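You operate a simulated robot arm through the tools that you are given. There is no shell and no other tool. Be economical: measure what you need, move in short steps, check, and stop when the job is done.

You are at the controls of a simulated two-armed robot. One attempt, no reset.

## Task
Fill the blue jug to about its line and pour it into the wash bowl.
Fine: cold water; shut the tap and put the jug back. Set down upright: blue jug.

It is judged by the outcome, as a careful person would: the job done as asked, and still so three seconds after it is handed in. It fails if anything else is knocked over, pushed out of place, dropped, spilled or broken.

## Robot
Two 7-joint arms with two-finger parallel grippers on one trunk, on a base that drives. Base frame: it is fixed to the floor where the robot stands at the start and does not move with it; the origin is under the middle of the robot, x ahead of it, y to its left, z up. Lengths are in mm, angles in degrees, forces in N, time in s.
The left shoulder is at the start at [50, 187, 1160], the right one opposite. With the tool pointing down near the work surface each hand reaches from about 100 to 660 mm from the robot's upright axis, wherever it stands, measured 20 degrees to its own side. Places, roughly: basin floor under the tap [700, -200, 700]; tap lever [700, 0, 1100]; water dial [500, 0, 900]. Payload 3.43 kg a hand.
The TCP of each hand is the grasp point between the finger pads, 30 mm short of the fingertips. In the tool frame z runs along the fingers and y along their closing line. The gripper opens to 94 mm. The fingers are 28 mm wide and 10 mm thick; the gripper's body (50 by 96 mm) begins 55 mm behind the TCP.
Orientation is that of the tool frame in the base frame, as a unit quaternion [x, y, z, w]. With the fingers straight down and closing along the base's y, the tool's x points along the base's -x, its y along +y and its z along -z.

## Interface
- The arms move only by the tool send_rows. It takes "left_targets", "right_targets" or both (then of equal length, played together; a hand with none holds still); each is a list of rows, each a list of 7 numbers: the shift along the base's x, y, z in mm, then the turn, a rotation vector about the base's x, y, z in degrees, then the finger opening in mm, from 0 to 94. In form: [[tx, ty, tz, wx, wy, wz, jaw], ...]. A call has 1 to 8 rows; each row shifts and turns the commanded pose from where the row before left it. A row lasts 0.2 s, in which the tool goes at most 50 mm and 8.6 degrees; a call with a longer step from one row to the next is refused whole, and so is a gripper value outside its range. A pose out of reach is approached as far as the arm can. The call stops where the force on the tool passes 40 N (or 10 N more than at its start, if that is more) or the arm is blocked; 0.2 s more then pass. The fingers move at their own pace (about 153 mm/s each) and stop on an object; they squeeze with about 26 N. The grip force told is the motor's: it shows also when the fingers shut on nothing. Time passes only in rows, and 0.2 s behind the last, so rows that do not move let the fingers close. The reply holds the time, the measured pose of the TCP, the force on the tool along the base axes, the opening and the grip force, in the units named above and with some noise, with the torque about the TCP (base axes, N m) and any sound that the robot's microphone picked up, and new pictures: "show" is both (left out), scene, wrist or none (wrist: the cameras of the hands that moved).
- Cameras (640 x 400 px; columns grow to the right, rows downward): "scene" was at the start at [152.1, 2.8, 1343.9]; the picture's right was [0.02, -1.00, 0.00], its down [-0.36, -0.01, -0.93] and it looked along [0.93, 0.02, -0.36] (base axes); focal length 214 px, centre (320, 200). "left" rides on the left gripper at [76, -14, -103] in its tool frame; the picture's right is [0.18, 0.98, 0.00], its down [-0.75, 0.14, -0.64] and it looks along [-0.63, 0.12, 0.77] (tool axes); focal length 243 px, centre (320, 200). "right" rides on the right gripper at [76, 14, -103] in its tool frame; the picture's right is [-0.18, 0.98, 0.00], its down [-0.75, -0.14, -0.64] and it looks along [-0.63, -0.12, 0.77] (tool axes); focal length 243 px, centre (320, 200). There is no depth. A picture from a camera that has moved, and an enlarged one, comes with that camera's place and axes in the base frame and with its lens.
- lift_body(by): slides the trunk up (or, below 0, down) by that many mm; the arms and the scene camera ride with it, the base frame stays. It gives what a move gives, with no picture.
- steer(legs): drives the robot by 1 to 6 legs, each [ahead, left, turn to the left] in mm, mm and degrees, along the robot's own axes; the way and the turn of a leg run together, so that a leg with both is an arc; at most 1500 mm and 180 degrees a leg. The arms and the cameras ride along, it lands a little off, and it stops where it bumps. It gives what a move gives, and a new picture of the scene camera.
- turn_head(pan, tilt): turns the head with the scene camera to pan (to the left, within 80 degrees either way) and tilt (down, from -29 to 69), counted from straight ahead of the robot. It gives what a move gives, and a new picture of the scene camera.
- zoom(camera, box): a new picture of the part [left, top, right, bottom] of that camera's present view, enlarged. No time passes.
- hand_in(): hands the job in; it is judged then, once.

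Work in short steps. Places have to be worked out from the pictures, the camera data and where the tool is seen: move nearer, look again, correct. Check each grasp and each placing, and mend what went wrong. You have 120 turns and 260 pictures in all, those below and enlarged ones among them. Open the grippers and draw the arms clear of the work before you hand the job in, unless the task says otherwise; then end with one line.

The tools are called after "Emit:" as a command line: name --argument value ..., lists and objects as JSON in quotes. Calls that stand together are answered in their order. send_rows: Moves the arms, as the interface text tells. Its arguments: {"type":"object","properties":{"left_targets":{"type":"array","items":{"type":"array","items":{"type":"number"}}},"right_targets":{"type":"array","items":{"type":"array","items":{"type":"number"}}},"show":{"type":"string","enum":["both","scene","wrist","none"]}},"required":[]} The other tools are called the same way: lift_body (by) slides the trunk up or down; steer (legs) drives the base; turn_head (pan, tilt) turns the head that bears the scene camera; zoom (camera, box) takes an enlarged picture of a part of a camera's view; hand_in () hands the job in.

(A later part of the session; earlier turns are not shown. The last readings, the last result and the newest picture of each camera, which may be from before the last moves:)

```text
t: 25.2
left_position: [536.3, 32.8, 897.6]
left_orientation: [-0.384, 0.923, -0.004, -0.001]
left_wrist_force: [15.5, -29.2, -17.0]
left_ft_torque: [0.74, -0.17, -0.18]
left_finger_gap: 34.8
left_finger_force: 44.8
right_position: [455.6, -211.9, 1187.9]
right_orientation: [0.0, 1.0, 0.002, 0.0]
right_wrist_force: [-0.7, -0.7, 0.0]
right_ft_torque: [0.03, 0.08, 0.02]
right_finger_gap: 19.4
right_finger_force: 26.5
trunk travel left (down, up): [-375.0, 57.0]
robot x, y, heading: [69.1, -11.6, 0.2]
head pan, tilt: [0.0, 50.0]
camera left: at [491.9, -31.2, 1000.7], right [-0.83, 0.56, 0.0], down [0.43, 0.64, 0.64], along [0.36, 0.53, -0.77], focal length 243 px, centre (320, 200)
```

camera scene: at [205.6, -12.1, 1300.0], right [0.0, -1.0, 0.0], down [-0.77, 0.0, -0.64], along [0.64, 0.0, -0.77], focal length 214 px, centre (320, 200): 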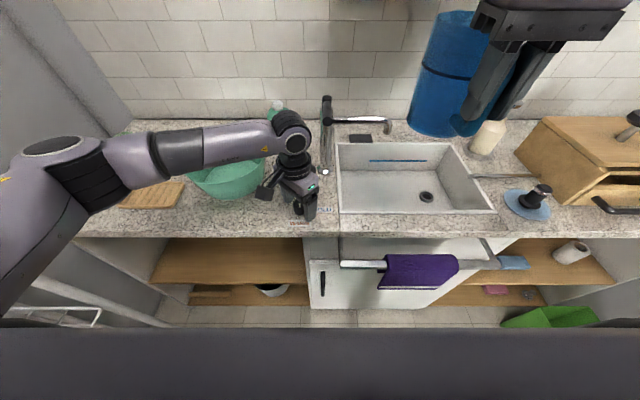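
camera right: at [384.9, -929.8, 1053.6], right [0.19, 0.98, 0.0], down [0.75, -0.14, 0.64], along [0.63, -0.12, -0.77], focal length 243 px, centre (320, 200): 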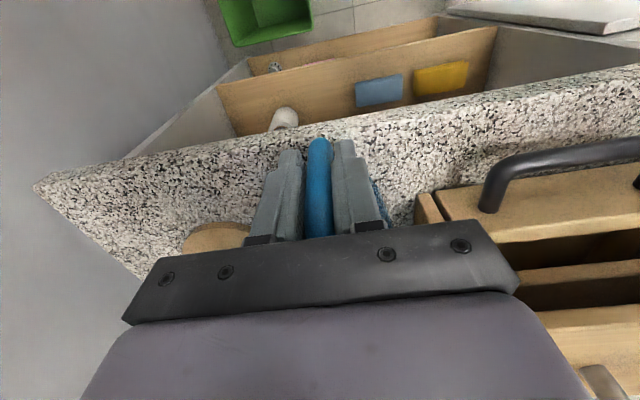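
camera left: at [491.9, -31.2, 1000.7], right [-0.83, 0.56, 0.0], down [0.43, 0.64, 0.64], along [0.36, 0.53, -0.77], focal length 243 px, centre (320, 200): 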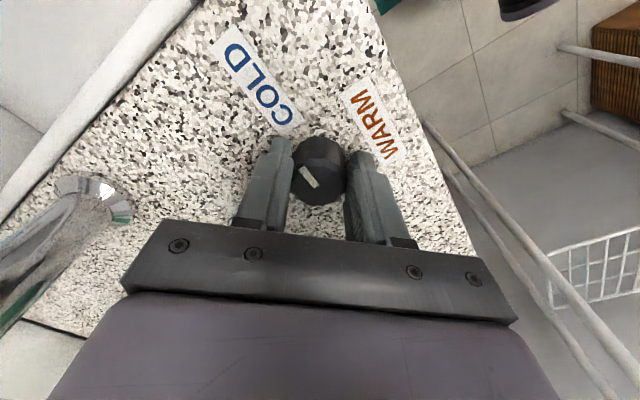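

The stripe now points to COLD. I open and raise the hand.

Emit:
send_rows --left_targets '[[0, 0, 0, 0, 0, 0, 64], [0, 0, 0, 0, 0, 0, 64], [0, 0, 40, 0, 0, 0, 64], [0, 0, 45, 0, 0, 0, 64], [0, 10, 45, 0, 0, -7, 64], [0, 10, 45, 0, 0, -7, 64], [0, 10, 45, 0, 0, -7, 64], [0, 20, 30, 0, 0, -7, 64]]'

Emit:
zoom --camera "scene" --box '[240, 60, 400, 230]'

```text
t: 27.0
left_position: [533.2, 88.3, 1149.1]
left_orientation: [-0.148, 0.989, 0.0, -0.001]
left_wrist_force: [-0.5, -0.3, 0.0]
left_ft_torque: [0.01, 0.01, -0.02]
left_finger_gap: 64.0
left_finger_force: 0.0
right_position: [454.5, -209.4, 1190.5]
right_orientation: [0.0, 1.0, 0.0, 0.001]
right_wrist_force: [-0.1, 0.7, -1.3]
right_ft_torque: [-0.01, 0.08, -0.03]
right_finger_gap: 19.4
right_finger_force: 26.0
trunk travel left (down, up): [-375.0, 57.0]
robot x, y, heading: [68.4, -13.6, 0.4]
head pan, tilt: [0.0, 50.0]
camera scene: at [205.5, -11.7, 1300.0], right [0.0, -1.0, 0.0], down [-0.77, 0.0, -0.64], along [0.64, 0.0, -0.77], focal length 214 px, centre (320, 200)
camera left: at [464.5, 51.8, 1251.7], right [-0.46, 0.89, 0.0], down [0.68, 0.36, 0.64], along [0.57, 0.3, -0.77], focal length 243 px, centre (320, 200)
```

scene: 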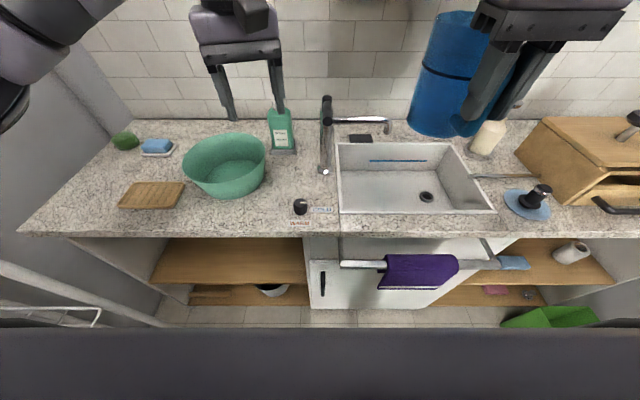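
left: 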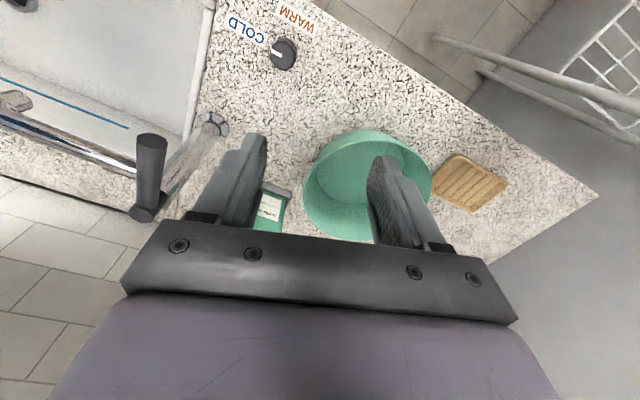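

```text
2.35 times, centred on (320, 145) of scene
camera zoom: at [205.5, -11.7, 1300.0], right [0.0, -1.0, 0.0], down [-0.77, 0.0, -0.64], along [0.64, 0.0, -0.77], focal length 505 px, centre (320, 329)
```

zoom: 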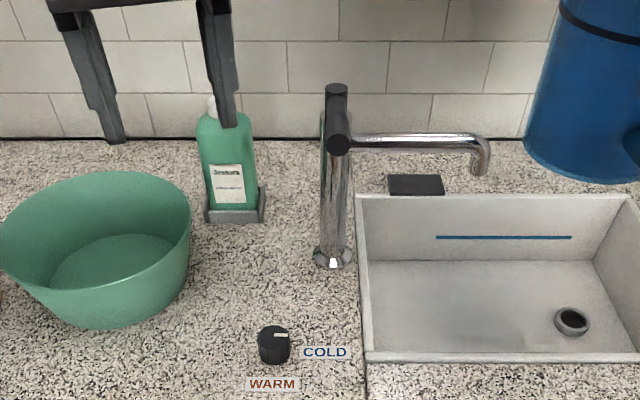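

The dial is at COLD. The lever is a stick from the tap top (690, -28) back to (611, -28) at z≈1070. I drive 40 mm more ahead for reach, and yaw the jug by 90° so its handle points right (-y).

Emit:
steer --legs '[[40, 0, 0]]'

Emit:
send_rows --right_targets '[[0, -15, 0, 0, 0, 8.2, 0], [0, -15, 0, 0, 0, 8.2, 0], [0, -15, 0, 0, 0, 8.2, 0], [0, -15, 0, 0, 0, 8.2, 0], [0, 0, 0, 0, 0, 8.2, 0], [0, 0, 0, 0, 0, 8.2, 0]]'

```text
t: 27.9
left_position: [574.6, 87.4, 1148.8]
left_orientation: [-0.149, 0.989, 0.0, -0.001]
left_wrist_force: [0.7, 0.4, 0.3]
left_ft_torque: [0.03, -0.01, -0.02]
left_finger_gap: 64.0
left_finger_force: 0.1
right_position: [495.2, -209.6, 1189.0]
right_orientation: [0.0, 1.0, 0.0, 0.001]
right_wrist_force: [1.5, 1.0, -1.3]
right_ft_torque: [0.0, 0.11, -0.01]
right_finger_gap: 19.2
right_finger_force: 25.7
trunk travel left (down, up): [-375.0, 57.0]
robot x, y, heading: [111.5, -11.6, 0.4]
head pan, tilt: [0.0, 50.0]
camera scene: at [246.9, -12.0, 1299.8], right [0.0, -1.0, 0.0], down [-0.77, 0.0, -0.64], along [0.64, 0.0, -0.77], focal length 214 px, centre (320, 200)
```

scene: 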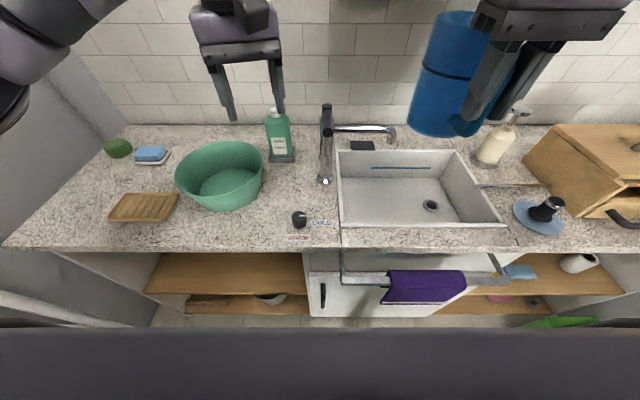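

```text
t: 29.3
left_position: [573.0, 88.9, 1148.6]
left_orientation: [-0.15, 0.989, -0.001, 0.0]
left_wrist_force: [-0.2, 0.1, 0.3]
left_ft_torque: [-0.02, 0.0, 0.01]
left_finger_gap: 63.9
left_finger_force: 0.1
right_position: [492.8, -269.0, 1190.4]
right_orientation: [-0.417, 0.909, 0.002, 0.0]
right_wrist_force: [-0.1, -0.2, -0.4]
right_ft_torque: [-0.02, 0.06, -0.03]
right_finger_gap: 19.1
right_finger_force: 26.0
trunk travel left (down, up): [-375.0, 57.0]
robot x, y, heading: [112.9, -11.6, 0.2]
head pan, tilt: [0.0, 50.0]
camera scene: at [245.7, -12.1, 1300.0], right [0.0, -1.0, 0.0], down [-0.77, 0.0, -0.64], along [0.64, 0.0, -0.77], focal length 214 px, centre (320, 200)
camera right: at [431.7, -319.1, 1293.5], right [-0.63, 0.78, 0.0], down [0.6, 0.48, 0.64], along [0.5, 0.4, -0.77], focal length 243 px, centre (320, 200)
```

scene: 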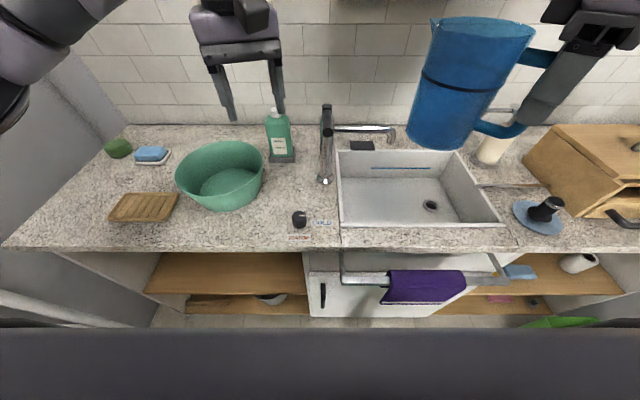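
right: 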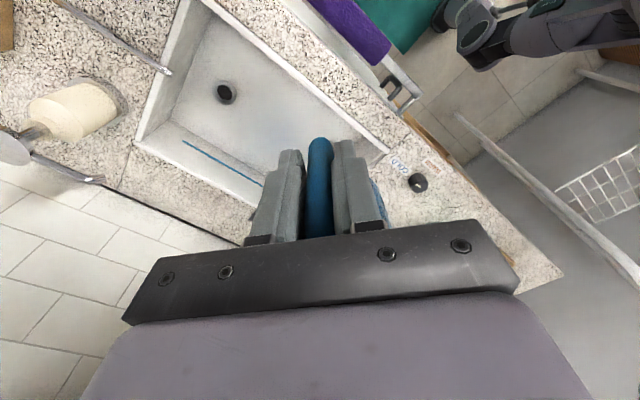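

Yaw works. I finish the 90° and carry the jug to (650, -285) right of the spout, still high.

Emit:
send_rows --right_targets '[[24, -16, 0, 0, 0, 8.2, 0], [24, -16, 0, 0, 0, 8.2, 0], [24, -16, 0, 0, 0, 8.2, 0], [24, -16, 0, 0, 0, 8.2, 0], [24, -16, 0, 0, 0, 8, 0], [24, -16, 0, 0, 0, 0, 0], [13, -7, 0, 0, 0, 0, 0]]'

```text
t: 30.9
left_position: [573.9, 88.1, 1148.4]
left_orientation: [-0.15, 0.989, -0.001, 0.0]
left_wrist_force: [0.1, 0.4, -0.5]
left_ft_torque: [0.03, 0.01, 0.0]
left_finger_gap: 64.1
left_finger_force: 0.1
right_position: [397.5, -161.7, 1136.5]
right_orientation: [-0.707, 0.707, 0.001, 0.0]
right_wrist_force: [-0.1, -0.1, -0.8]
right_ft_torque: [-0.08, 0.03, 0.01]
right_finger_gap: 19.3
right_finger_force: 26.2
right hand out of reach, approached as far as the arm can: row 1, 2, 3, 4, 5, 6, 7
trunk travel left (down, up): [-375.0, 57.0]
robot x, y, heading: [110.8, -15.5, 0.1]
head pan, tilt: [0.0, 50.0]
camera scene: at [245.7, -11.9, 1300.0], right [0.0, -1.0, 0.0], down [-0.77, 0.0, -0.64], along [0.64, 0.0, -0.77], focal length 214 px, centre (320, 200)
camera right: at [380.3, -238.9, 1239.7], right [-0.98, 0.18, 0.0], down [0.14, 0.75, 0.64], along [0.12, 0.63, -0.77], focal length 243 px, centre (320, 200)
```

scene: 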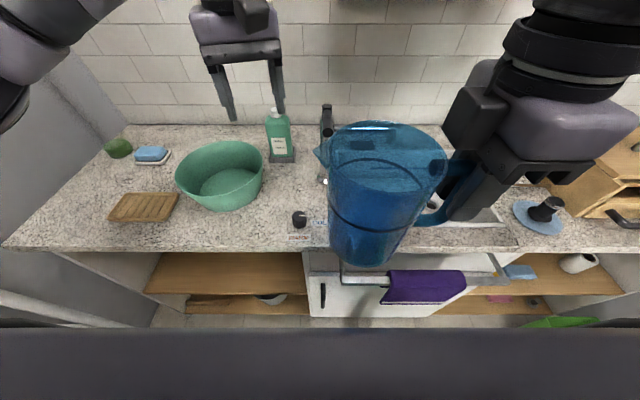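
right: 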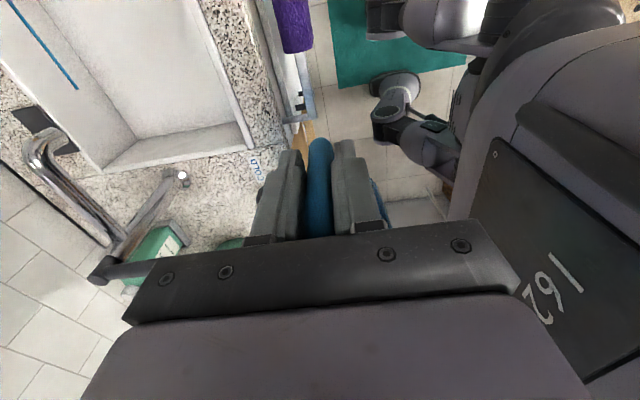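

The 90° yaw is not reachable out there; the arm drew back to (397, -162). I turn back to about 35° yaw and check where the commanded pose is.

Emit:
send_rows --right_targets '[[0, -20, 10, 0, 0, -8, 0], [0, -20, 10, 0, 0, -8, 0], [0, -20, 10, 0, 0, -8, 0], [0, 0, 10, 0, 0, -8, 0], [0, 0, 10, 0, 0, -8, 0], [0, 0, 0, 0, 0, -8, 0], [0, 0, 0, 0, 0, -7, 0]]'

```text
t: 32.5
left_position: [573.7, 88.8, 1149.7]
left_orientation: [-0.149, 0.989, -0.001, 0.0]
left_wrist_force: [0.0, 0.3, -0.3]
left_ft_torque: [0.02, 0.04, 0.0]
left_finger_gap: 64.0
left_finger_force: 0.0
right_position: [397.9, -222.7, 1186.9]
right_orientation: [-0.3, 0.954, 0.002, 0.001]
right_wrist_force: [0.3, 0.4, -1.1]
right_ft_torque: [-0.05, 0.09, 0.02]
right_finger_gap: 19.5
right_finger_force: 25.6
trunk travel left (down, up): [-375.0, 57.0]
robot x, y, heading: [109.8, -11.9, 0.5]
head pan, tilt: [0.0, 50.0]
camera scene: at [245.7, -12.0, 1300.0], right [0.0, -1.0, 0.0], down [-0.77, 0.0, -0.64], along [0.64, 0.0, -0.77], focal length 214 px, centre (320, 200)
camera right: at [324.2, -254.9, 1289.6], right [-0.41, 0.91, 0.0], down [0.7, 0.31, 0.64], along [0.59, 0.27, -0.77], focal length 243 px, centre (320, 200)
```

scene: 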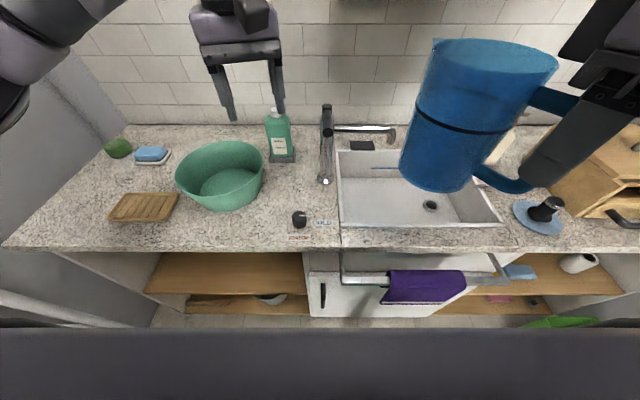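
right: 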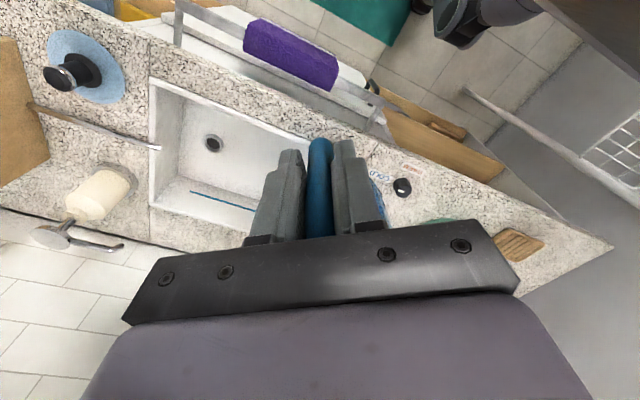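

Commands follow the measured pose. With 35° yaw I move the jug to the right of the spout and begin descending.

Emit:
send_rows --right_targets '[[34, -23, 0, 0, 0, 0, 0], [34, -23, 0, 0, 0, 0, 0], [34, -24, 0, 0, 0, 0, 0], [34, -24, 0, 0, 0, 0, 0], [35, -23, 0, 0, 0, 0, 0], [0, 0, -45, 0, 0, 0, 0], [0, 0, -45, 0, 0, 0, 0], [0, 0, -45, 0, 0, 0, 0]]'

```text
t: 34.3
left_position: [574.4, 88.8, 1149.5]
left_orientation: [-0.15, 0.989, 0.0, 0.0]
left_wrist_force: [0.3, -0.7, 0.4]
left_ft_torque: [-0.02, 0.01, 0.0]
left_finger_gap: 64.1
left_finger_force: 0.0
right_position: [549.1, -322.0, 1046.3]
right_orientation: [-0.301, 0.954, 0.001, 0.001]
right_wrist_force: [0.2, 0.1, -1.0]
right_ft_torque: [-0.01, 0.07, 0.01]
right_finger_gap: 19.5
right_finger_force: 25.9
right hand out of reach, approached as far as the arm can: row 5
trunk travel left (down, up): [-375.0, 57.0]
robot x, y, heading: [109.2, -12.9, 0.4]
head pan, tilt: [0.0, 50.0]
camera scene: at [246.0, -12.4, 1300.0], right [0.0, -1.0, 0.0], down [-0.77, 0.0, -0.64], along [0.64, 0.0, -0.77], focal length 214 px, centre (320, 200)
camera right: at [476.1, -355.1, 1149.0], right [-0.41, 0.91, 0.0], down [0.7, 0.32, 0.64], along [0.59, 0.27, -0.77], focal length 243 px, centre (320, 200)
```

scene: 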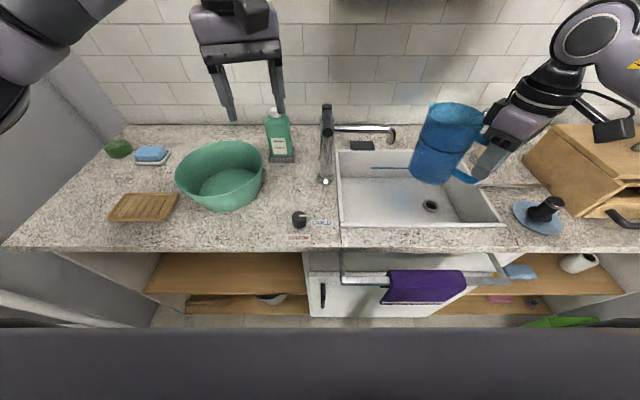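
right: 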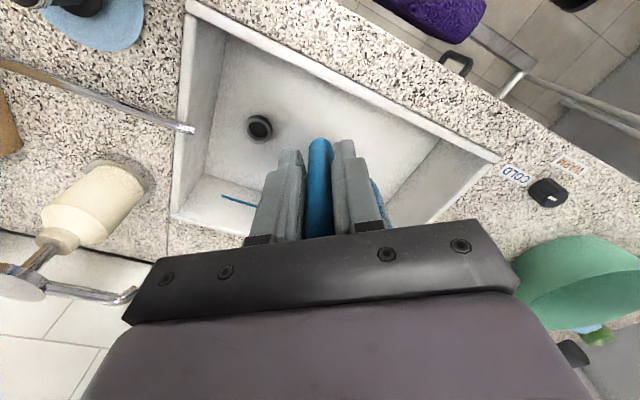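

Continue down to z≈900 here (jug rim below the spout, jug right of it).

Emit:
send_rows --right_targets '[[0, 0, -40, 0, 0, 0, 0], [0, 0, -40, 0, 0, 0, 0], [0, 0, -40, 0, 0, 0, 0], [0, 0, -26, 0, 0, 0, 0]]'

Emit:
zoom --camera "scene" --box '[300, 80, 540, 240]'

```text
t: 35.3
left_position: [574.2, 87.7, 1150.5]
left_orientation: [-0.15, 0.989, 0.0, 0.001]
left_wrist_force: [-0.3, 0.4, 0.1]
left_ft_torque: [0.0, 0.01, 0.03]
left_finger_gap: 63.8
left_finger_force: 0.2
right_position: [549.9, -321.7, 900.5]
right_orientation: [-0.301, 0.954, 0.001, 0.002]
right_wrist_force: [0.3, -0.1, -1.1]
right_ft_torque: [-0.06, 0.08, 0.02]
right_finger_gap: 19.4
right_finger_force: 25.8
trunk travel left (down, up): [-375.0, 57.0]
robot x, y, heading: [110.3, -12.1, 0.1]
head pan, tilt: [0.0, 50.0]
camera scene: at [245.9, -12.1, 1300.0], right [0.0, -1.0, 0.0], down [-0.77, 0.0, -0.64], along [0.64, 0.0, -0.77], focal length 214 px, centre (320, 200)
camera right: at [476.5, -354.8, 1003.0], right [-0.41, 0.91, 0.0], down [0.7, 0.32, 0.64], along [0.59, 0.27, -0.76], focal length 243 px, centre (320, 200)
```

scene: 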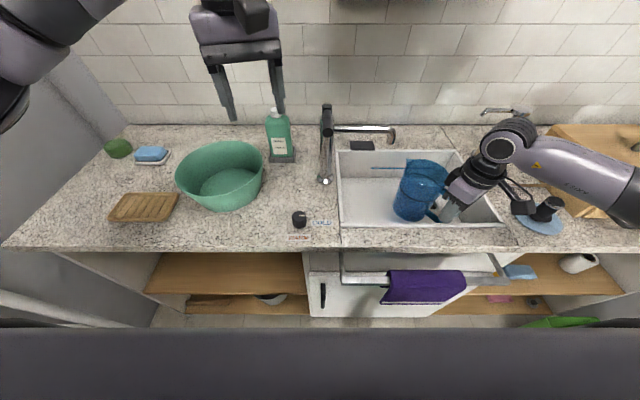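
right: 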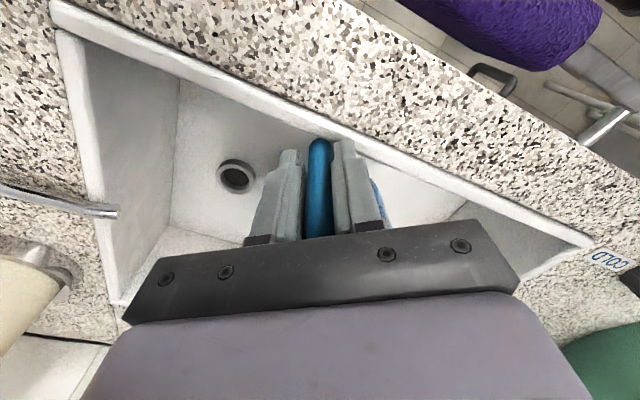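

```text
2.50 times, centred on (420, 160) of scene
camera zoom: at [245.9, -12.1, 1300.0], right [0.0, -1.0, 0.0], down [-0.77, 0.0, -0.64], along [0.64, 0.0, -0.77], focal length 536 px, centre (70, 300)
```

zoom: 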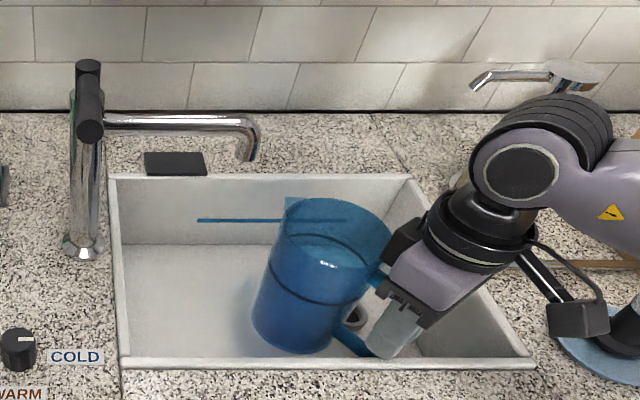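

Now slide the jug under the spout tip (≈692, -187) and lower most of the way.

Emit:
send_rows --right_targets '[[24, 28, 0, 0, 0, 0, 0], [24, 28, 0, 0, 0, 0, 0], [24, 29, 0, 0, 0, 0, 0], [0, 0, -35, 0, 0, 0, 0], [0, 0, -35, 0, 0, 0, 0], [0, 0, -20, 0, 0, 0, 0]]'

Emit:
zoom --camera "scene" --box '[300, 80, 540, 240]'

```text
t: 36.7
left_position: [570.5, 88.7, 1153.0]
left_orientation: [-0.149, 0.989, -0.001, 0.002]
left_wrist_force: [0.0, 0.3, -0.6]
left_ft_torque: [0.0, 0.02, -0.01]
left_finger_gap: 64.0
left_finger_force: 0.1
right_position: [621.3, -235.9, 817.9]
right_orientation: [-0.3, 0.954, 0.001, 0.008]
right_wrist_force: [-7.4, -6.5, 38.8]
right_ft_torque: [0.75, -1.01, 0.01]
right_finger_gap: 19.6
right_finger_force: 26.5
trunk travel left (down, up): [-375.0, 57.0]
robot x, y, heading: [108.8, -14.8, 0.2]
head pan, tilt: [0.0, 50.0]
camera scene: at [241.4, -11.5, 1301.4], right [0.0, -1.0, 0.0], down [-0.76, 0.0, -0.65], along [0.65, 0.0, -0.76], focal length 214 px, centre (320, 200)
camera right: at [548.1, -268.8, 920.4], right [-0.41, 0.91, 0.0], down [0.69, 0.31, 0.65], along [0.6, 0.27, -0.76], focal length 243 px, centre (320, 200)
```

scene: 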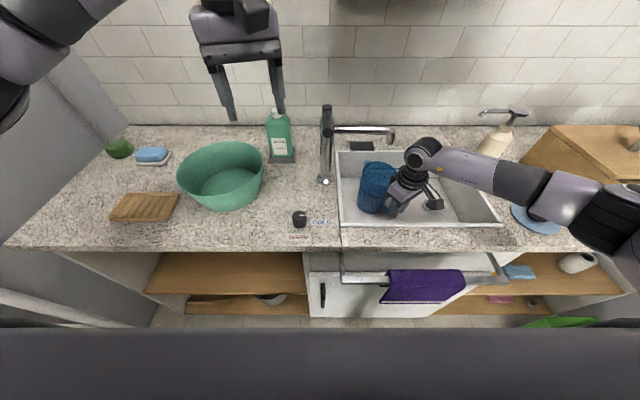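
right: 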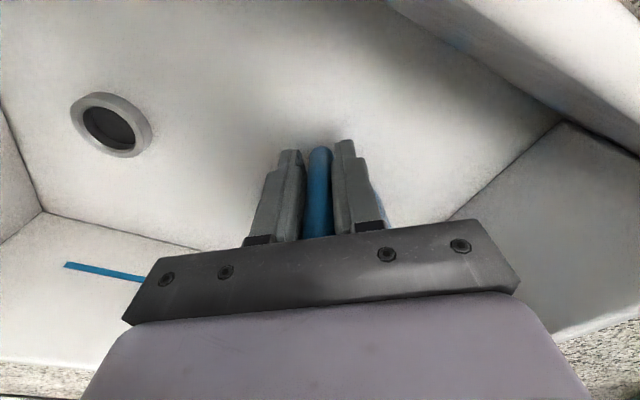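

```text
2.50 times, centred on (420, 160) of scene
camera zoom: at [241.4, -11.5, 1301.4], right [0.0, -1.0, 0.0], down [-0.76, 0.0, -0.65], along [0.65, 0.0, -0.76], focal length 536 px, centre (70, 300)
```

zoom: 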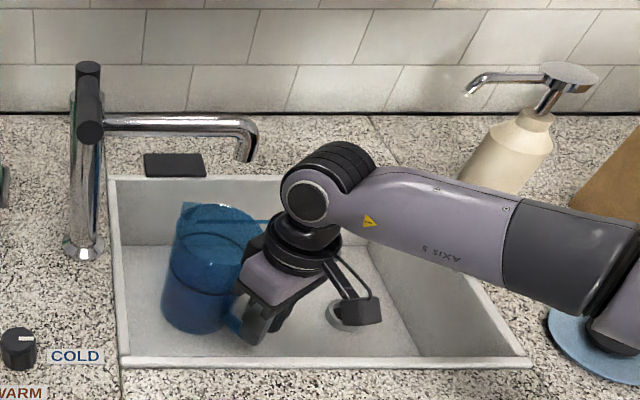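

The jug touched the sink floor at TCP z≈818 (38 N). I ease up slightly and check whether it stands upright.

Emit:
send_rows --right_targets '[[0, 0, 3, 0, 0, 0, 0], [0, 0, 0, 0, 0, 0, 0]]' --show "none"

Emit:
zoom --camera "scene" --box '[340, 110, 450, 230]'

Emit:
zoom --camera "left" --box '[0, 0, 640, 400]'

```text
t: 37.3
left_position: [571.8, 90.0, 1150.1]
left_orientation: [-0.15, 0.989, 0.0, 0.002]
left_wrist_force: [-0.3, -0.2, -0.7]
left_ft_torque: [-0.01, 0.01, 0.01]
left_finger_gap: 64.0
left_finger_force: 0.0
right_position: [623.2, -235.2, 818.6]
right_orientation: [-0.301, 0.954, 0.001, 0.006]
right_wrist_force: [-1.8, -2.7, 30.5]
right_ft_torque: [0.84, -1.07, -0.06]
right_finger_gap: 19.5
right_finger_force: 25.7
trunk travel left (down, up): [-375.0, 57.0]
robot x, y, heading: [107.8, -11.0, 0.3]
head pan, tilt: [0.0, 50.0]
```

```text
3.33 times, centred on (395, 170) of scene
camera zoom: at [242.8, -11.2, 1300.4], right [0.0, -1.0, 0.0], down [-0.76, 0.0, -0.65], along [0.65, 0.0, -0.76], focal length 715 px, centre (70, 300)
```

zoom: 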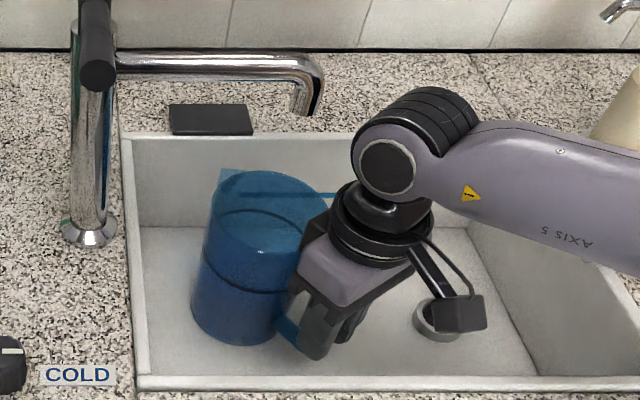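

```text
1.00 times, centred on (320, 200) of left
camera zoom: at [502.1, 52.1, 1252.5], right [-0.47, 0.88, 0.0], down [0.68, 0.36, 0.64], along [0.57, 0.3, -0.77], focal length 243 px, centre (320, 200)
```

zoom: 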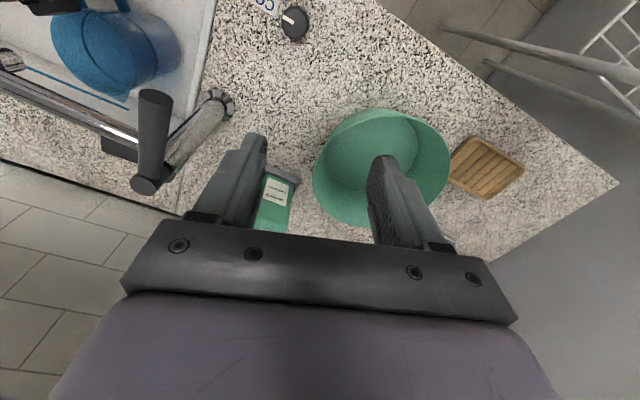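

The jug rim is centred near (700, -184), below the spout tip (≈690, -189). I ease off the remaining down-force.

Emit:
send_rows --right_targets '[[0, 0, 5, 0, 0, 0, 0], [0, 0, 4, 0, 0, 0, 0], [0, 0, 0, 0, 0, 0, 0]]' --show "none"

```text
t: 38.1
left_position: [574.9, 88.6, 1149.0]
left_orientation: [-0.149, 0.989, -0.001, 0.0]
left_wrist_force: [-0.2, -0.6, -0.3]
left_ft_torque: [0.02, -0.01, -0.02]
left_finger_gap: 64.0
left_finger_force: 0.0
right_position: [618.9, -236.7, 820.5]
right_orientation: [-0.301, 0.954, 0.001, -0.003]
right_wrist_force: [-0.4, 0.0, -2.2]
right_ft_torque: [-0.08, 0.07, -0.03]
right_finger_gap: 19.4
right_finger_force: 25.9
trunk travel left (down, up): [-375.0, 57.0]
robot x, y, heading: [110.3, -17.6, -0.1]
head pan, tilt: [0.0, 50.0]
```

The jug stands in the sink with the right hand still lightly holding it. Now I bring the left hand above the lever end (≈620, -28, 1068).

Emit:
send_rows --left_targets '[[16, -38, 10, 0, 0, -6, 64], [16, -38, 0, 0, 0, -6, 64], [15, -40, 0, 0, 0, -5, 64], [0, 0, 0, 0, 0, 0, 64]]'

Emit:
zoom --camera "scene" --box '[270, 40, 410, 200]'

```text
t: 39.1
left_position: [621.0, -27.9, 1159.0]
left_orientation: [-0.001, 1.0, 0.0, 0.001]
left_wrist_force: [0.3, 0.8, 0.6]
left_ft_torque: [-0.01, 0.0, 0.01]
left_finger_gap: 64.0
left_finger_force: 0.0
right_position: [621.7, -236.2, 823.0]
right_orientation: [-0.301, 0.954, 0.002, 0.001]
right_wrist_force: [0.2, -0.5, -2.1]
right_ft_torque: [-0.06, 0.09, 0.0]
right_finger_gap: 19.2
right_finger_force: 26.1
trunk travel left (down, up): [-375.0, 57.0]
robot x, y, heading: [108.8, -15.6, 0.0]
head pan, tilt: [0.0, 50.0]
camera scene: at [245.8, -11.5, 1300.0], right [0.0, -1.0, 0.0], down [-0.77, 0.0, -0.64], along [0.64, 0.0, -0.77], focal length 214 px, centre (320, 200)
camera left: at [544.0, -43.4, 1261.4], right [-0.19, 0.98, 0.0], down [0.75, 0.14, 0.64], along [0.63, 0.12, -0.77], focal length 243 px, centre (320, 200)
```

scene: 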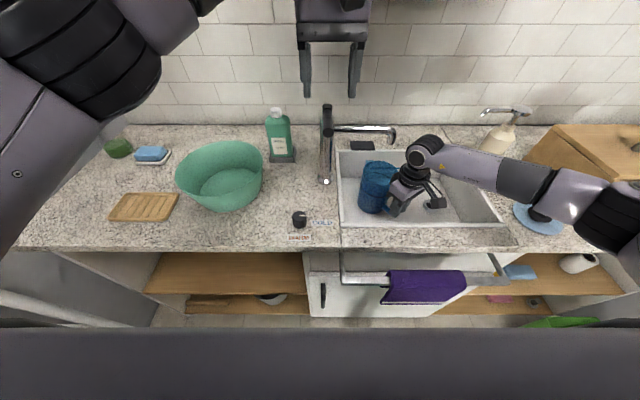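
left: 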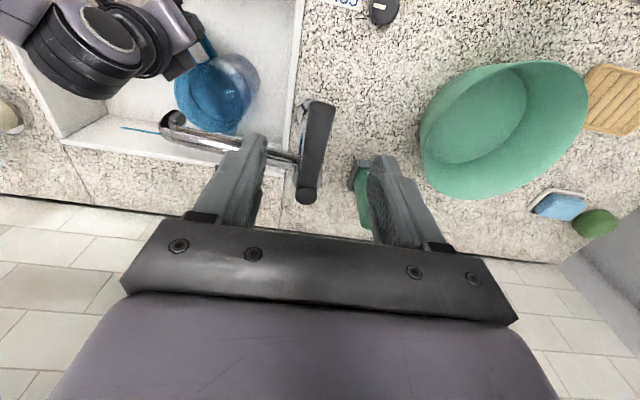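

```text
2.50 times, centred on (340, 120) of scene
camera zoom: at [245.8, -11.5, 1300.0], right [0.0, -1.0, 0.0], down [-0.77, 0.0, -0.64], along [0.64, 0.0, -0.77], focal length 536 px, centre (270, 400)
```

zoom: 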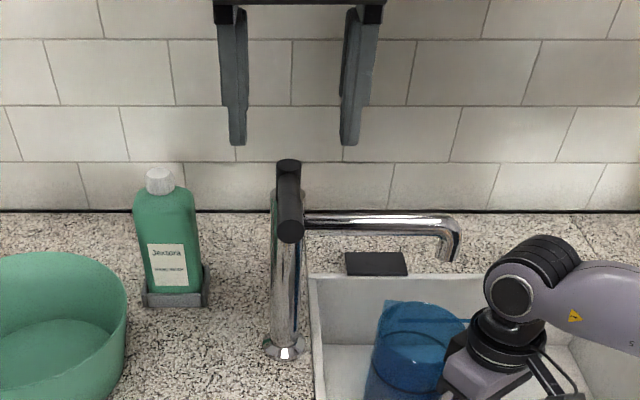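

The lever lies between the fingers at y≈-31. I lower around its end and close.

Emit:
send_rows --left_targets '[[-1, -3, -30, 0, 0, 0, 64], [0, 0, -30, 0, 0, 0, 64], [0, 0, -27, 0, 0, 0, 64], [0, 0, 0, 0, 0, 0, 64]]'

Emit:
zoom --camera "scene" --box '[270, 40, 410, 200]'

```text
t: 40.1
left_position: [620.2, -31.7, 1071.7]
left_orientation: [-0.002, 1.0, -0.001, 0.0]
left_wrist_force: [-0.7, -0.2, 0.1]
left_ft_torque: [-0.01, 0.0, 0.0]
left_finger_gap: 63.9
left_finger_force: 0.1
right_position: [620.7, -235.4, 822.1]
right_orientation: [-0.3, 0.954, 0.001, 0.001]
right_wrist_force: [-0.1, -0.8, -1.7]
right_ft_torque: [-0.11, 0.05, -0.02]
right_finger_gap: 19.3
right_finger_force: 26.2
trunk travel left (down, up): [-375.0, 57.0]
robot x, y, heading: [108.1, -11.8, 0.4]
head pan, tilt: [0.0, 50.0]
camera scene: at [245.7, -12.0, 1300.0], right [0.0, -1.0, 0.0], down [-0.77, 0.0, -0.64], along [0.64, 0.0, -0.77], focal length 214 px, centre (320, 200)
camera left: at [542.9, -46.2, 1174.5], right [-0.19, 0.98, 0.0], down [0.75, 0.14, 0.64], along [0.63, 0.12, -0.77], focal length 243 px, centre (320, 200)
```

scene: 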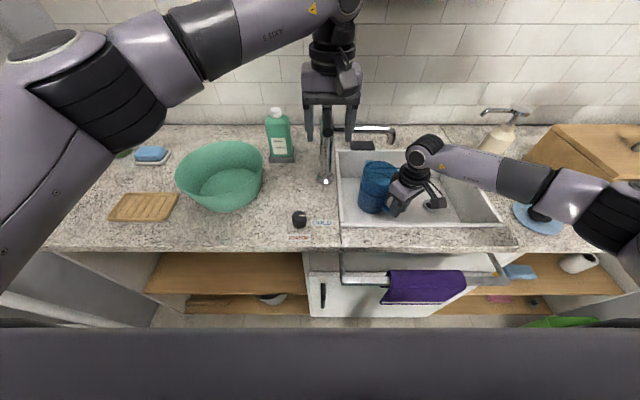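
left: 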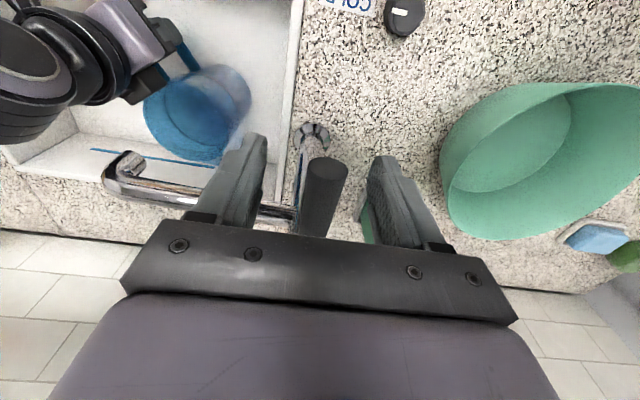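

```text
2.50 times, centred on (340, 120) of scene
camera zoom: at [245.7, -12.0, 1300.0], right [0.0, -1.0, 0.0], down [-0.77, 0.0, -0.64], along [0.64, 0.0, -0.77], focal length 536 px, centre (270, 400)
```

zoom: 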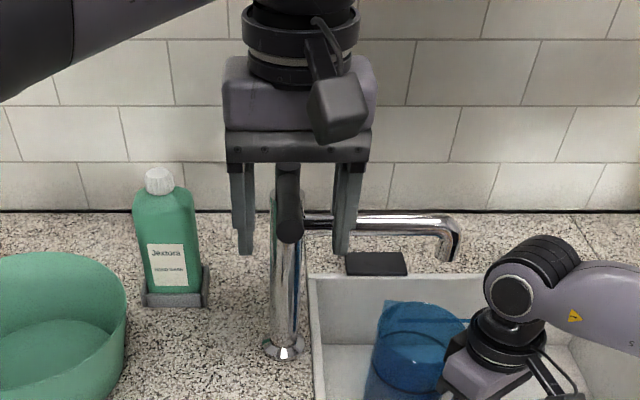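

Fingers straddle the lever. I close on it and set the jug fully down (2–3 mm).

Emit:
send_rows --left_targets '[[0, 0, 0, 0, 0, 0, 20], [0, 0, 0, 0, 0, 0, 0], [0, 0, 0, 0, 0, 0, 0]]' --right_targets '[[0, 0, -2, 0, 0, 0, 0], [0, 0, -1, 0, 0, 0, 0], [0, 0, 0, 0, 0, 0, 0]]' --show "scene"

```text
t: 40.9
left_position: [619.9, -28.8, 1072.3]
left_orientation: [-0.003, 1.0, 0.0, 0.0]
left_wrist_force: [-3.3, 11.5, -2.4]
left_ft_torque: [0.05, 0.06, 0.34]
left_finger_gap: 24.3
left_finger_force: 45.4
right_position: [621.7, -235.2, 819.2]
right_orientation: [-0.301, 0.954, 0.0, 0.0]
right_wrist_force: [-0.2, 0.5, -1.5]
right_ft_torque: [-0.03, 0.04, -0.02]
right_finger_gap: 19.2
right_finger_force: 25.7
trunk travel left (down, up): [-375.0, 57.0]
robot x, y, heading: [106.2, -13.6, 0.1]
head pan, tilt: [0.0, 50.0]
camera scene: at [245.6, -10.5, 1300.0], right [0.0, -1.0, 0.0], down [-0.77, 0.0, -0.64], along [0.64, 0.0, -0.77], focal length 214 px, centre (320, 200)
```

scene: 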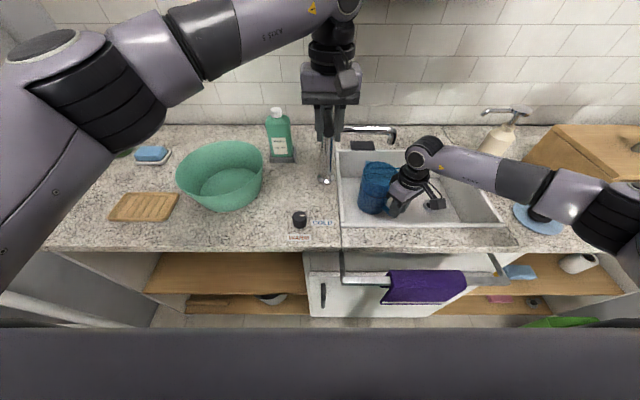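

Lever held. I try lifting it a little (about 10°) and listen for water.

Emit:
send_rows --left_targets '[[0, 0, 6, 0, 5, 0, 0], [1, 0, 6, 0, 5, 0, 0], [0, 0, 0, 0, 0, 0, 0]]' --show "scene"

```text
t: 41.8
left_position: [622.4, -29.0, 1078.9]
left_orientation: [-0.003, 0.996, 0.003, -0.092]
left_wrist_force: [1.7, 2.7, -6.9]
left_ft_torque: [0.21, 0.06, -0.25]
left_finger_gap: 21.3
left_finger_force: 44.7
right_position: [621.6, -237.0, 820.7]
right_orientation: [-0.301, 0.954, 0.001, 0.0]
right_wrist_force: [0.2, -1.0, -0.7]
right_ft_torque: [-0.04, 0.08, -0.01]
right_finger_gap: 19.3
right_finger_force: 26.4
trunk travel left (down, up): [-375.0, 57.0]
robot x, y, heading: [110.0, -14.7, -0.2]
head pan, tilt: [0.0, 50.0]
stopped in row 3 (left hand): the force on the tool passed its limit (the readings are from after the stop); the commanded pose is now the measured one
camera scene: at [246.5, -11.8, 1300.2], right [0.0, -1.0, 0.0], down [-0.77, 0.0, -0.64], along [0.64, 0.0, -0.77], focal length 214 px, centre (320, 200)
```

scene: 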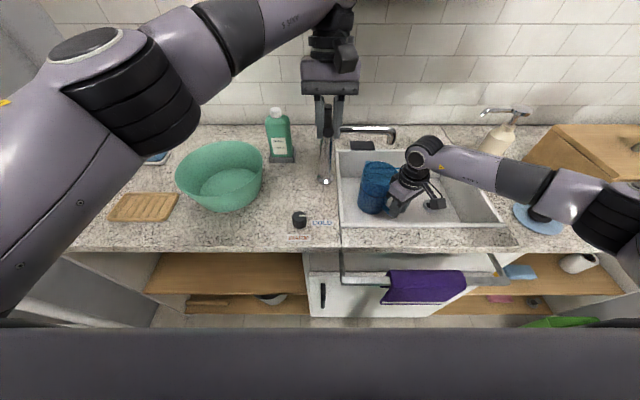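

Emit:
zoom --camera "scene" --box '[290, 70, 410, 220]'

Emit:
zoom --camera "left" --box '[80, 60, 400, 260]'

```text
2.67 times, centred on (350, 145) of scene
camera zoom: at [246.5, -11.8, 1300.2], right [0.0, -1.0, 0.0], down [-0.77, 0.0, -0.64], along [0.64, 0.0, -0.77], focal length 572 px, centre (240, 347)
```

zoom: 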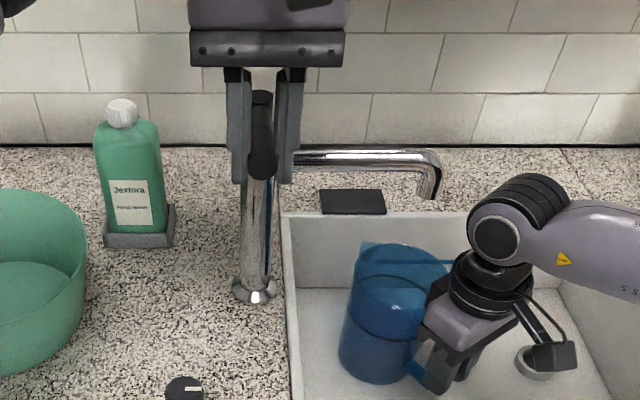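

```text
2.00 times, centred on (240, 160) of left
camera zoom: at [565.2, -44.7, 1193.9], right [-0.19, 0.98, 0.04], down [0.86, 0.14, 0.5], along [0.48, 0.13, -0.87], focal length 485 px, centre (480, 280)
```

zoom: 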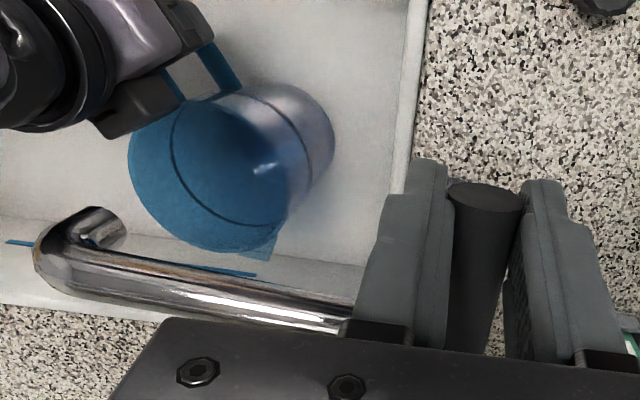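

The lever did not lift; the fingers slid on it. I go back down level and try swivelling it sideways a little (+y).

Emit:
send_rows --left_targets '[[-1, 0, -4, 0, -5, 0, 26], [-1, 0, -3, 0, -5.5, 0, 26], [0, 0, 0, 0, 0, 0, 0], [0, 0, 0, 0, 0, 0, 0], [0, 6, 0, 0, 0, -5, 0], [0, 6, 0, 0, 0, -5, 0], [0, 0, 0, 0, 0, 0, 0]]' --show "scene"

```text
t: 43.4
left_position: [620.0, -16.3, 1075.9]
left_orientation: [0.085, 0.996, 0.0, 0.003]
left_wrist_force: [10.5, 9.6, 21.2]
left_ft_torque: [0.11, -0.12, 0.79]
left_finger_gap: 21.3
left_finger_force: 45.0
right_position: [621.1, -235.3, 820.6]
right_orientation: [-0.3, 0.954, 0.001, 0.001]
right_wrist_force: [-0.5, 0.1, -1.2]
right_ft_torque: [-0.04, 0.08, 0.02]
right_finger_gap: 19.4
right_finger_force: 26.1
trunk travel left (down, up): [-375.0, 57.0]
robot x, y, heading: [109.0, -10.0, -0.0]
head pan, tilt: [0.0, 50.0]
camera scene: at [245.4, -10.7, 1300.2], right [0.0, -1.0, 0.0], down [-0.77, 0.0, -0.64], along [0.64, 0.0, -0.77], focal length 214 px, centre (320, 200)
```

scene: 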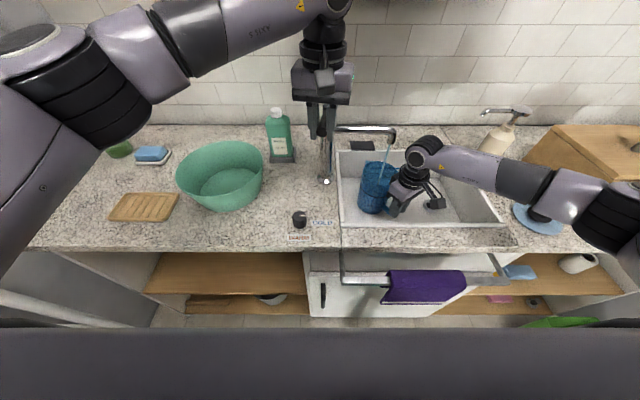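

Swivelling opened the tap: water is running. I check where the stream lands.

Emit:
zoom --camera "scene" --box '[330, 100, 450, 230]'

```text
3.08 times, centred on (390, 165) of scene
camera zoom: at [245.4, -10.7, 1300.2], right [0.0, -1.0, 0.0], down [-0.77, 0.0, -0.64], along [0.64, 0.0, -0.77], focal length 660 px, centre (105, 308)
```

zoom: 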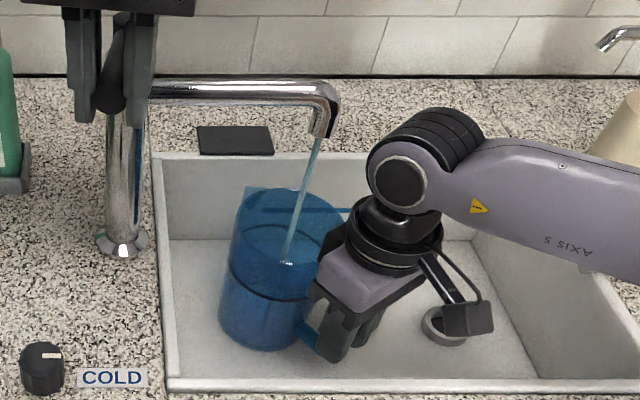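

Emit:
zoom --camera "left" --box '[0, 20, 320, 220]'

Emit:
zoom --camera "scene" --box '[360, 150, 410, 220]'

```text
2.00 times, centred on (160, 120) of left
camera zoom: at [541.1, -18.4, 1177.1], right [-0.02, 1.0, 0.0], down [0.76, 0.01, 0.65], along [0.65, 0.01, -0.76], focal length 485 px, centre (640, 360)
```

zoom: 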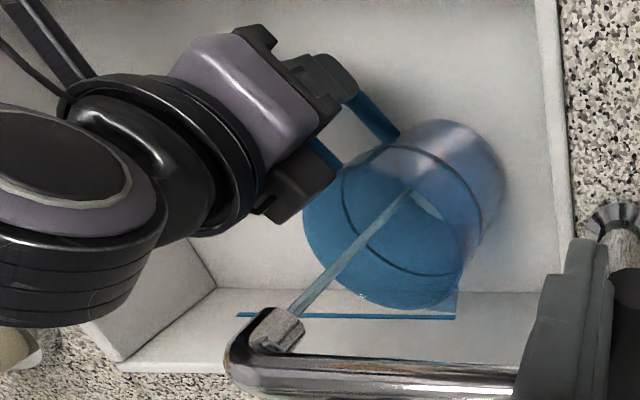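

```text
5.71 times, centred on (385, 185) of scene
camera zoom: at [245.4, -10.7, 1300.2], right [0.0, -1.0, 0.0], down [-0.77, 0.0, -0.64], along [0.64, 0.0, -0.77], focal length 1226 px, centre (-51, 286)
```

zoom: 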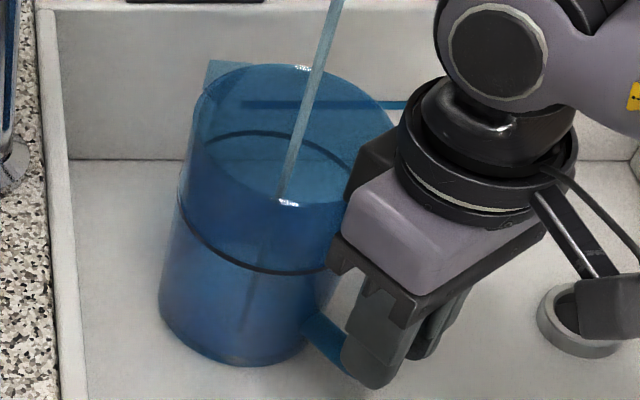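

The stream goes into the jug and the level is still low. I wait about 0.6–0.8 s and look again.

Emit:
send_rows --left_targets '[[0, 0, 0, 0, 0, 0, 0], [0, 0, 0, 0, 0, 0, 0], [0, 0, 0, 0, 0, 0, 0]]' --show "none"

Emit:
zoom --camera "left" --box '[100, 60, 300, 200]'

Emit:
zoom --camera "scene" --box '[355, 150, 405, 220]'

```text
t: 44.2
left_position: [620.2, -16.0, 1074.9]
left_orientation: [0.085, 0.996, 0.001, 0.004]
left_wrist_force: [13.3, 9.3, 23.7]
left_ft_torque: [0.03, 0.09, 0.87]
left_finger_gap: 21.5
left_finger_force: 44.7
right_position: [621.3, -235.9, 820.3]
right_orientation: [-0.302, 0.953, 0.0, 0.002]
right_wrist_force: [1.1, -0.2, -1.9]
right_ft_torque: [-0.06, 0.11, 0.0]
right_finger_gap: 19.0
right_finger_force: 25.7
trunk travel left (down, up): [-375.0, 57.0]
robot x, y, heading: [107.6, -12.8, 0.2]
head pan, tilt: [0.0, 50.0]
```

```text
2.86 times, centred on (200, 130) of left
camera zoom: at [540.9, -18.9, 1177.0], right [-0.02, 1.0, 0.0], down [0.76, 0.01, 0.65], along [0.65, 0.01, -0.76], focal length 693 px, centre (663, 400)
```

zoom: 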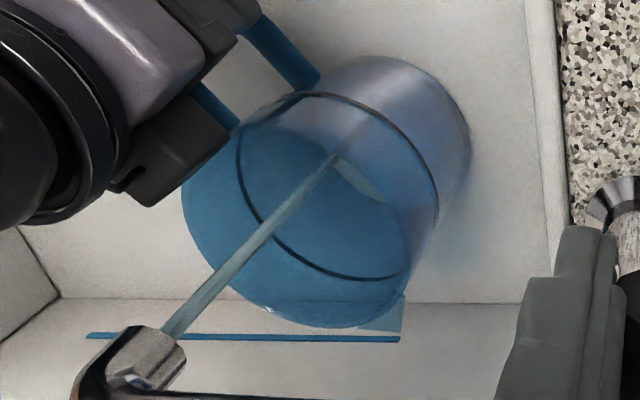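

```text
5.71 times, centred on (380, 185) of scene
camera zoom: at [245.5, -10.8, 1300.1], right [0.0, -1.0, 0.0], down [-0.77, 0.0, -0.64], along [0.64, 0.0, -0.77], focal length 1226 px, centre (-23, 286)
```

zoom: 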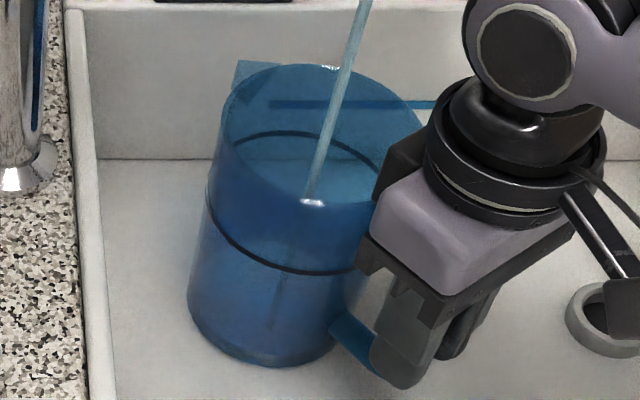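

Filling slowly. I wait 1.8 s more.

Emit:
send_rows --left_targets '[[0, 0, 0, 0, 0, 0, 0], [0, 0, 0, 0, 0, 0, 0], [0, 0, 0, 0, 0, 0, 0], [0, 0, 0, 0, 0, 0, 0], [0, 0, 0, 0, 0, 0, 0], [0, 0, 0, 0, 0, 0, 0], [0, 0, 0, 0, 0, 0, 0], [0, 0, 0, 0, 0, 0, 0]]' --show "none"

Emit:
zoom --camera "left" --box '[100, 60, 300, 200]'

Emit:
zoom --camera "scene" --box '[355, 150, 405, 220]'

```text
t: 46.0
left_position: [619.4, -16.3, 1075.8]
left_orientation: [0.085, 0.996, 0.001, 0.005]
left_wrist_force: [13.2, 7.1, 22.6]
left_ft_torque: [0.01, -0.35, 0.71]
left_finger_gap: 21.5
left_finger_force: 45.3
right_position: [621.4, -235.2, 821.0]
right_orientation: [-0.301, 0.954, 0.0, 0.002]
right_wrist_force: [-0.6, -0.4, -1.8]
right_ft_torque: [-0.07, 0.08, 0.03]
right_finger_gap: 19.2
right_finger_force: 26.2
trunk travel left (down, up): [-375.0, 57.0]
robot x, y, heading: [111.9, -9.9, 0.3]
head pan, tilt: [0.0, 50.0]
```

```text
2.86 times, centred on (200, 130) of left
camera zoom: at [540.7, -19.4, 1176.9], right [-0.02, 1.0, 0.0], down [0.76, 0.01, 0.65], along [0.65, 0.01, -0.76], focal length 693 px, centre (663, 400)
```

zoom: 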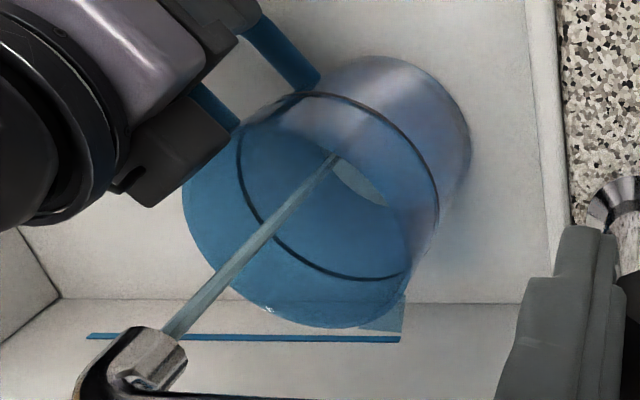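

```text
5.71 times, centred on (380, 185) of scene
camera zoom: at [245.6, -11.1, 1300.0], right [0.0, -1.0, 0.0], down [-0.77, 0.0, -0.64], along [0.64, 0.0, -0.77], focal length 1226 px, centre (-23, 286)
```

zoom: 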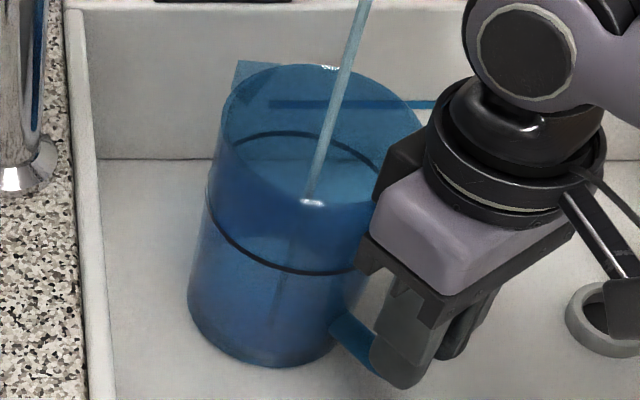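

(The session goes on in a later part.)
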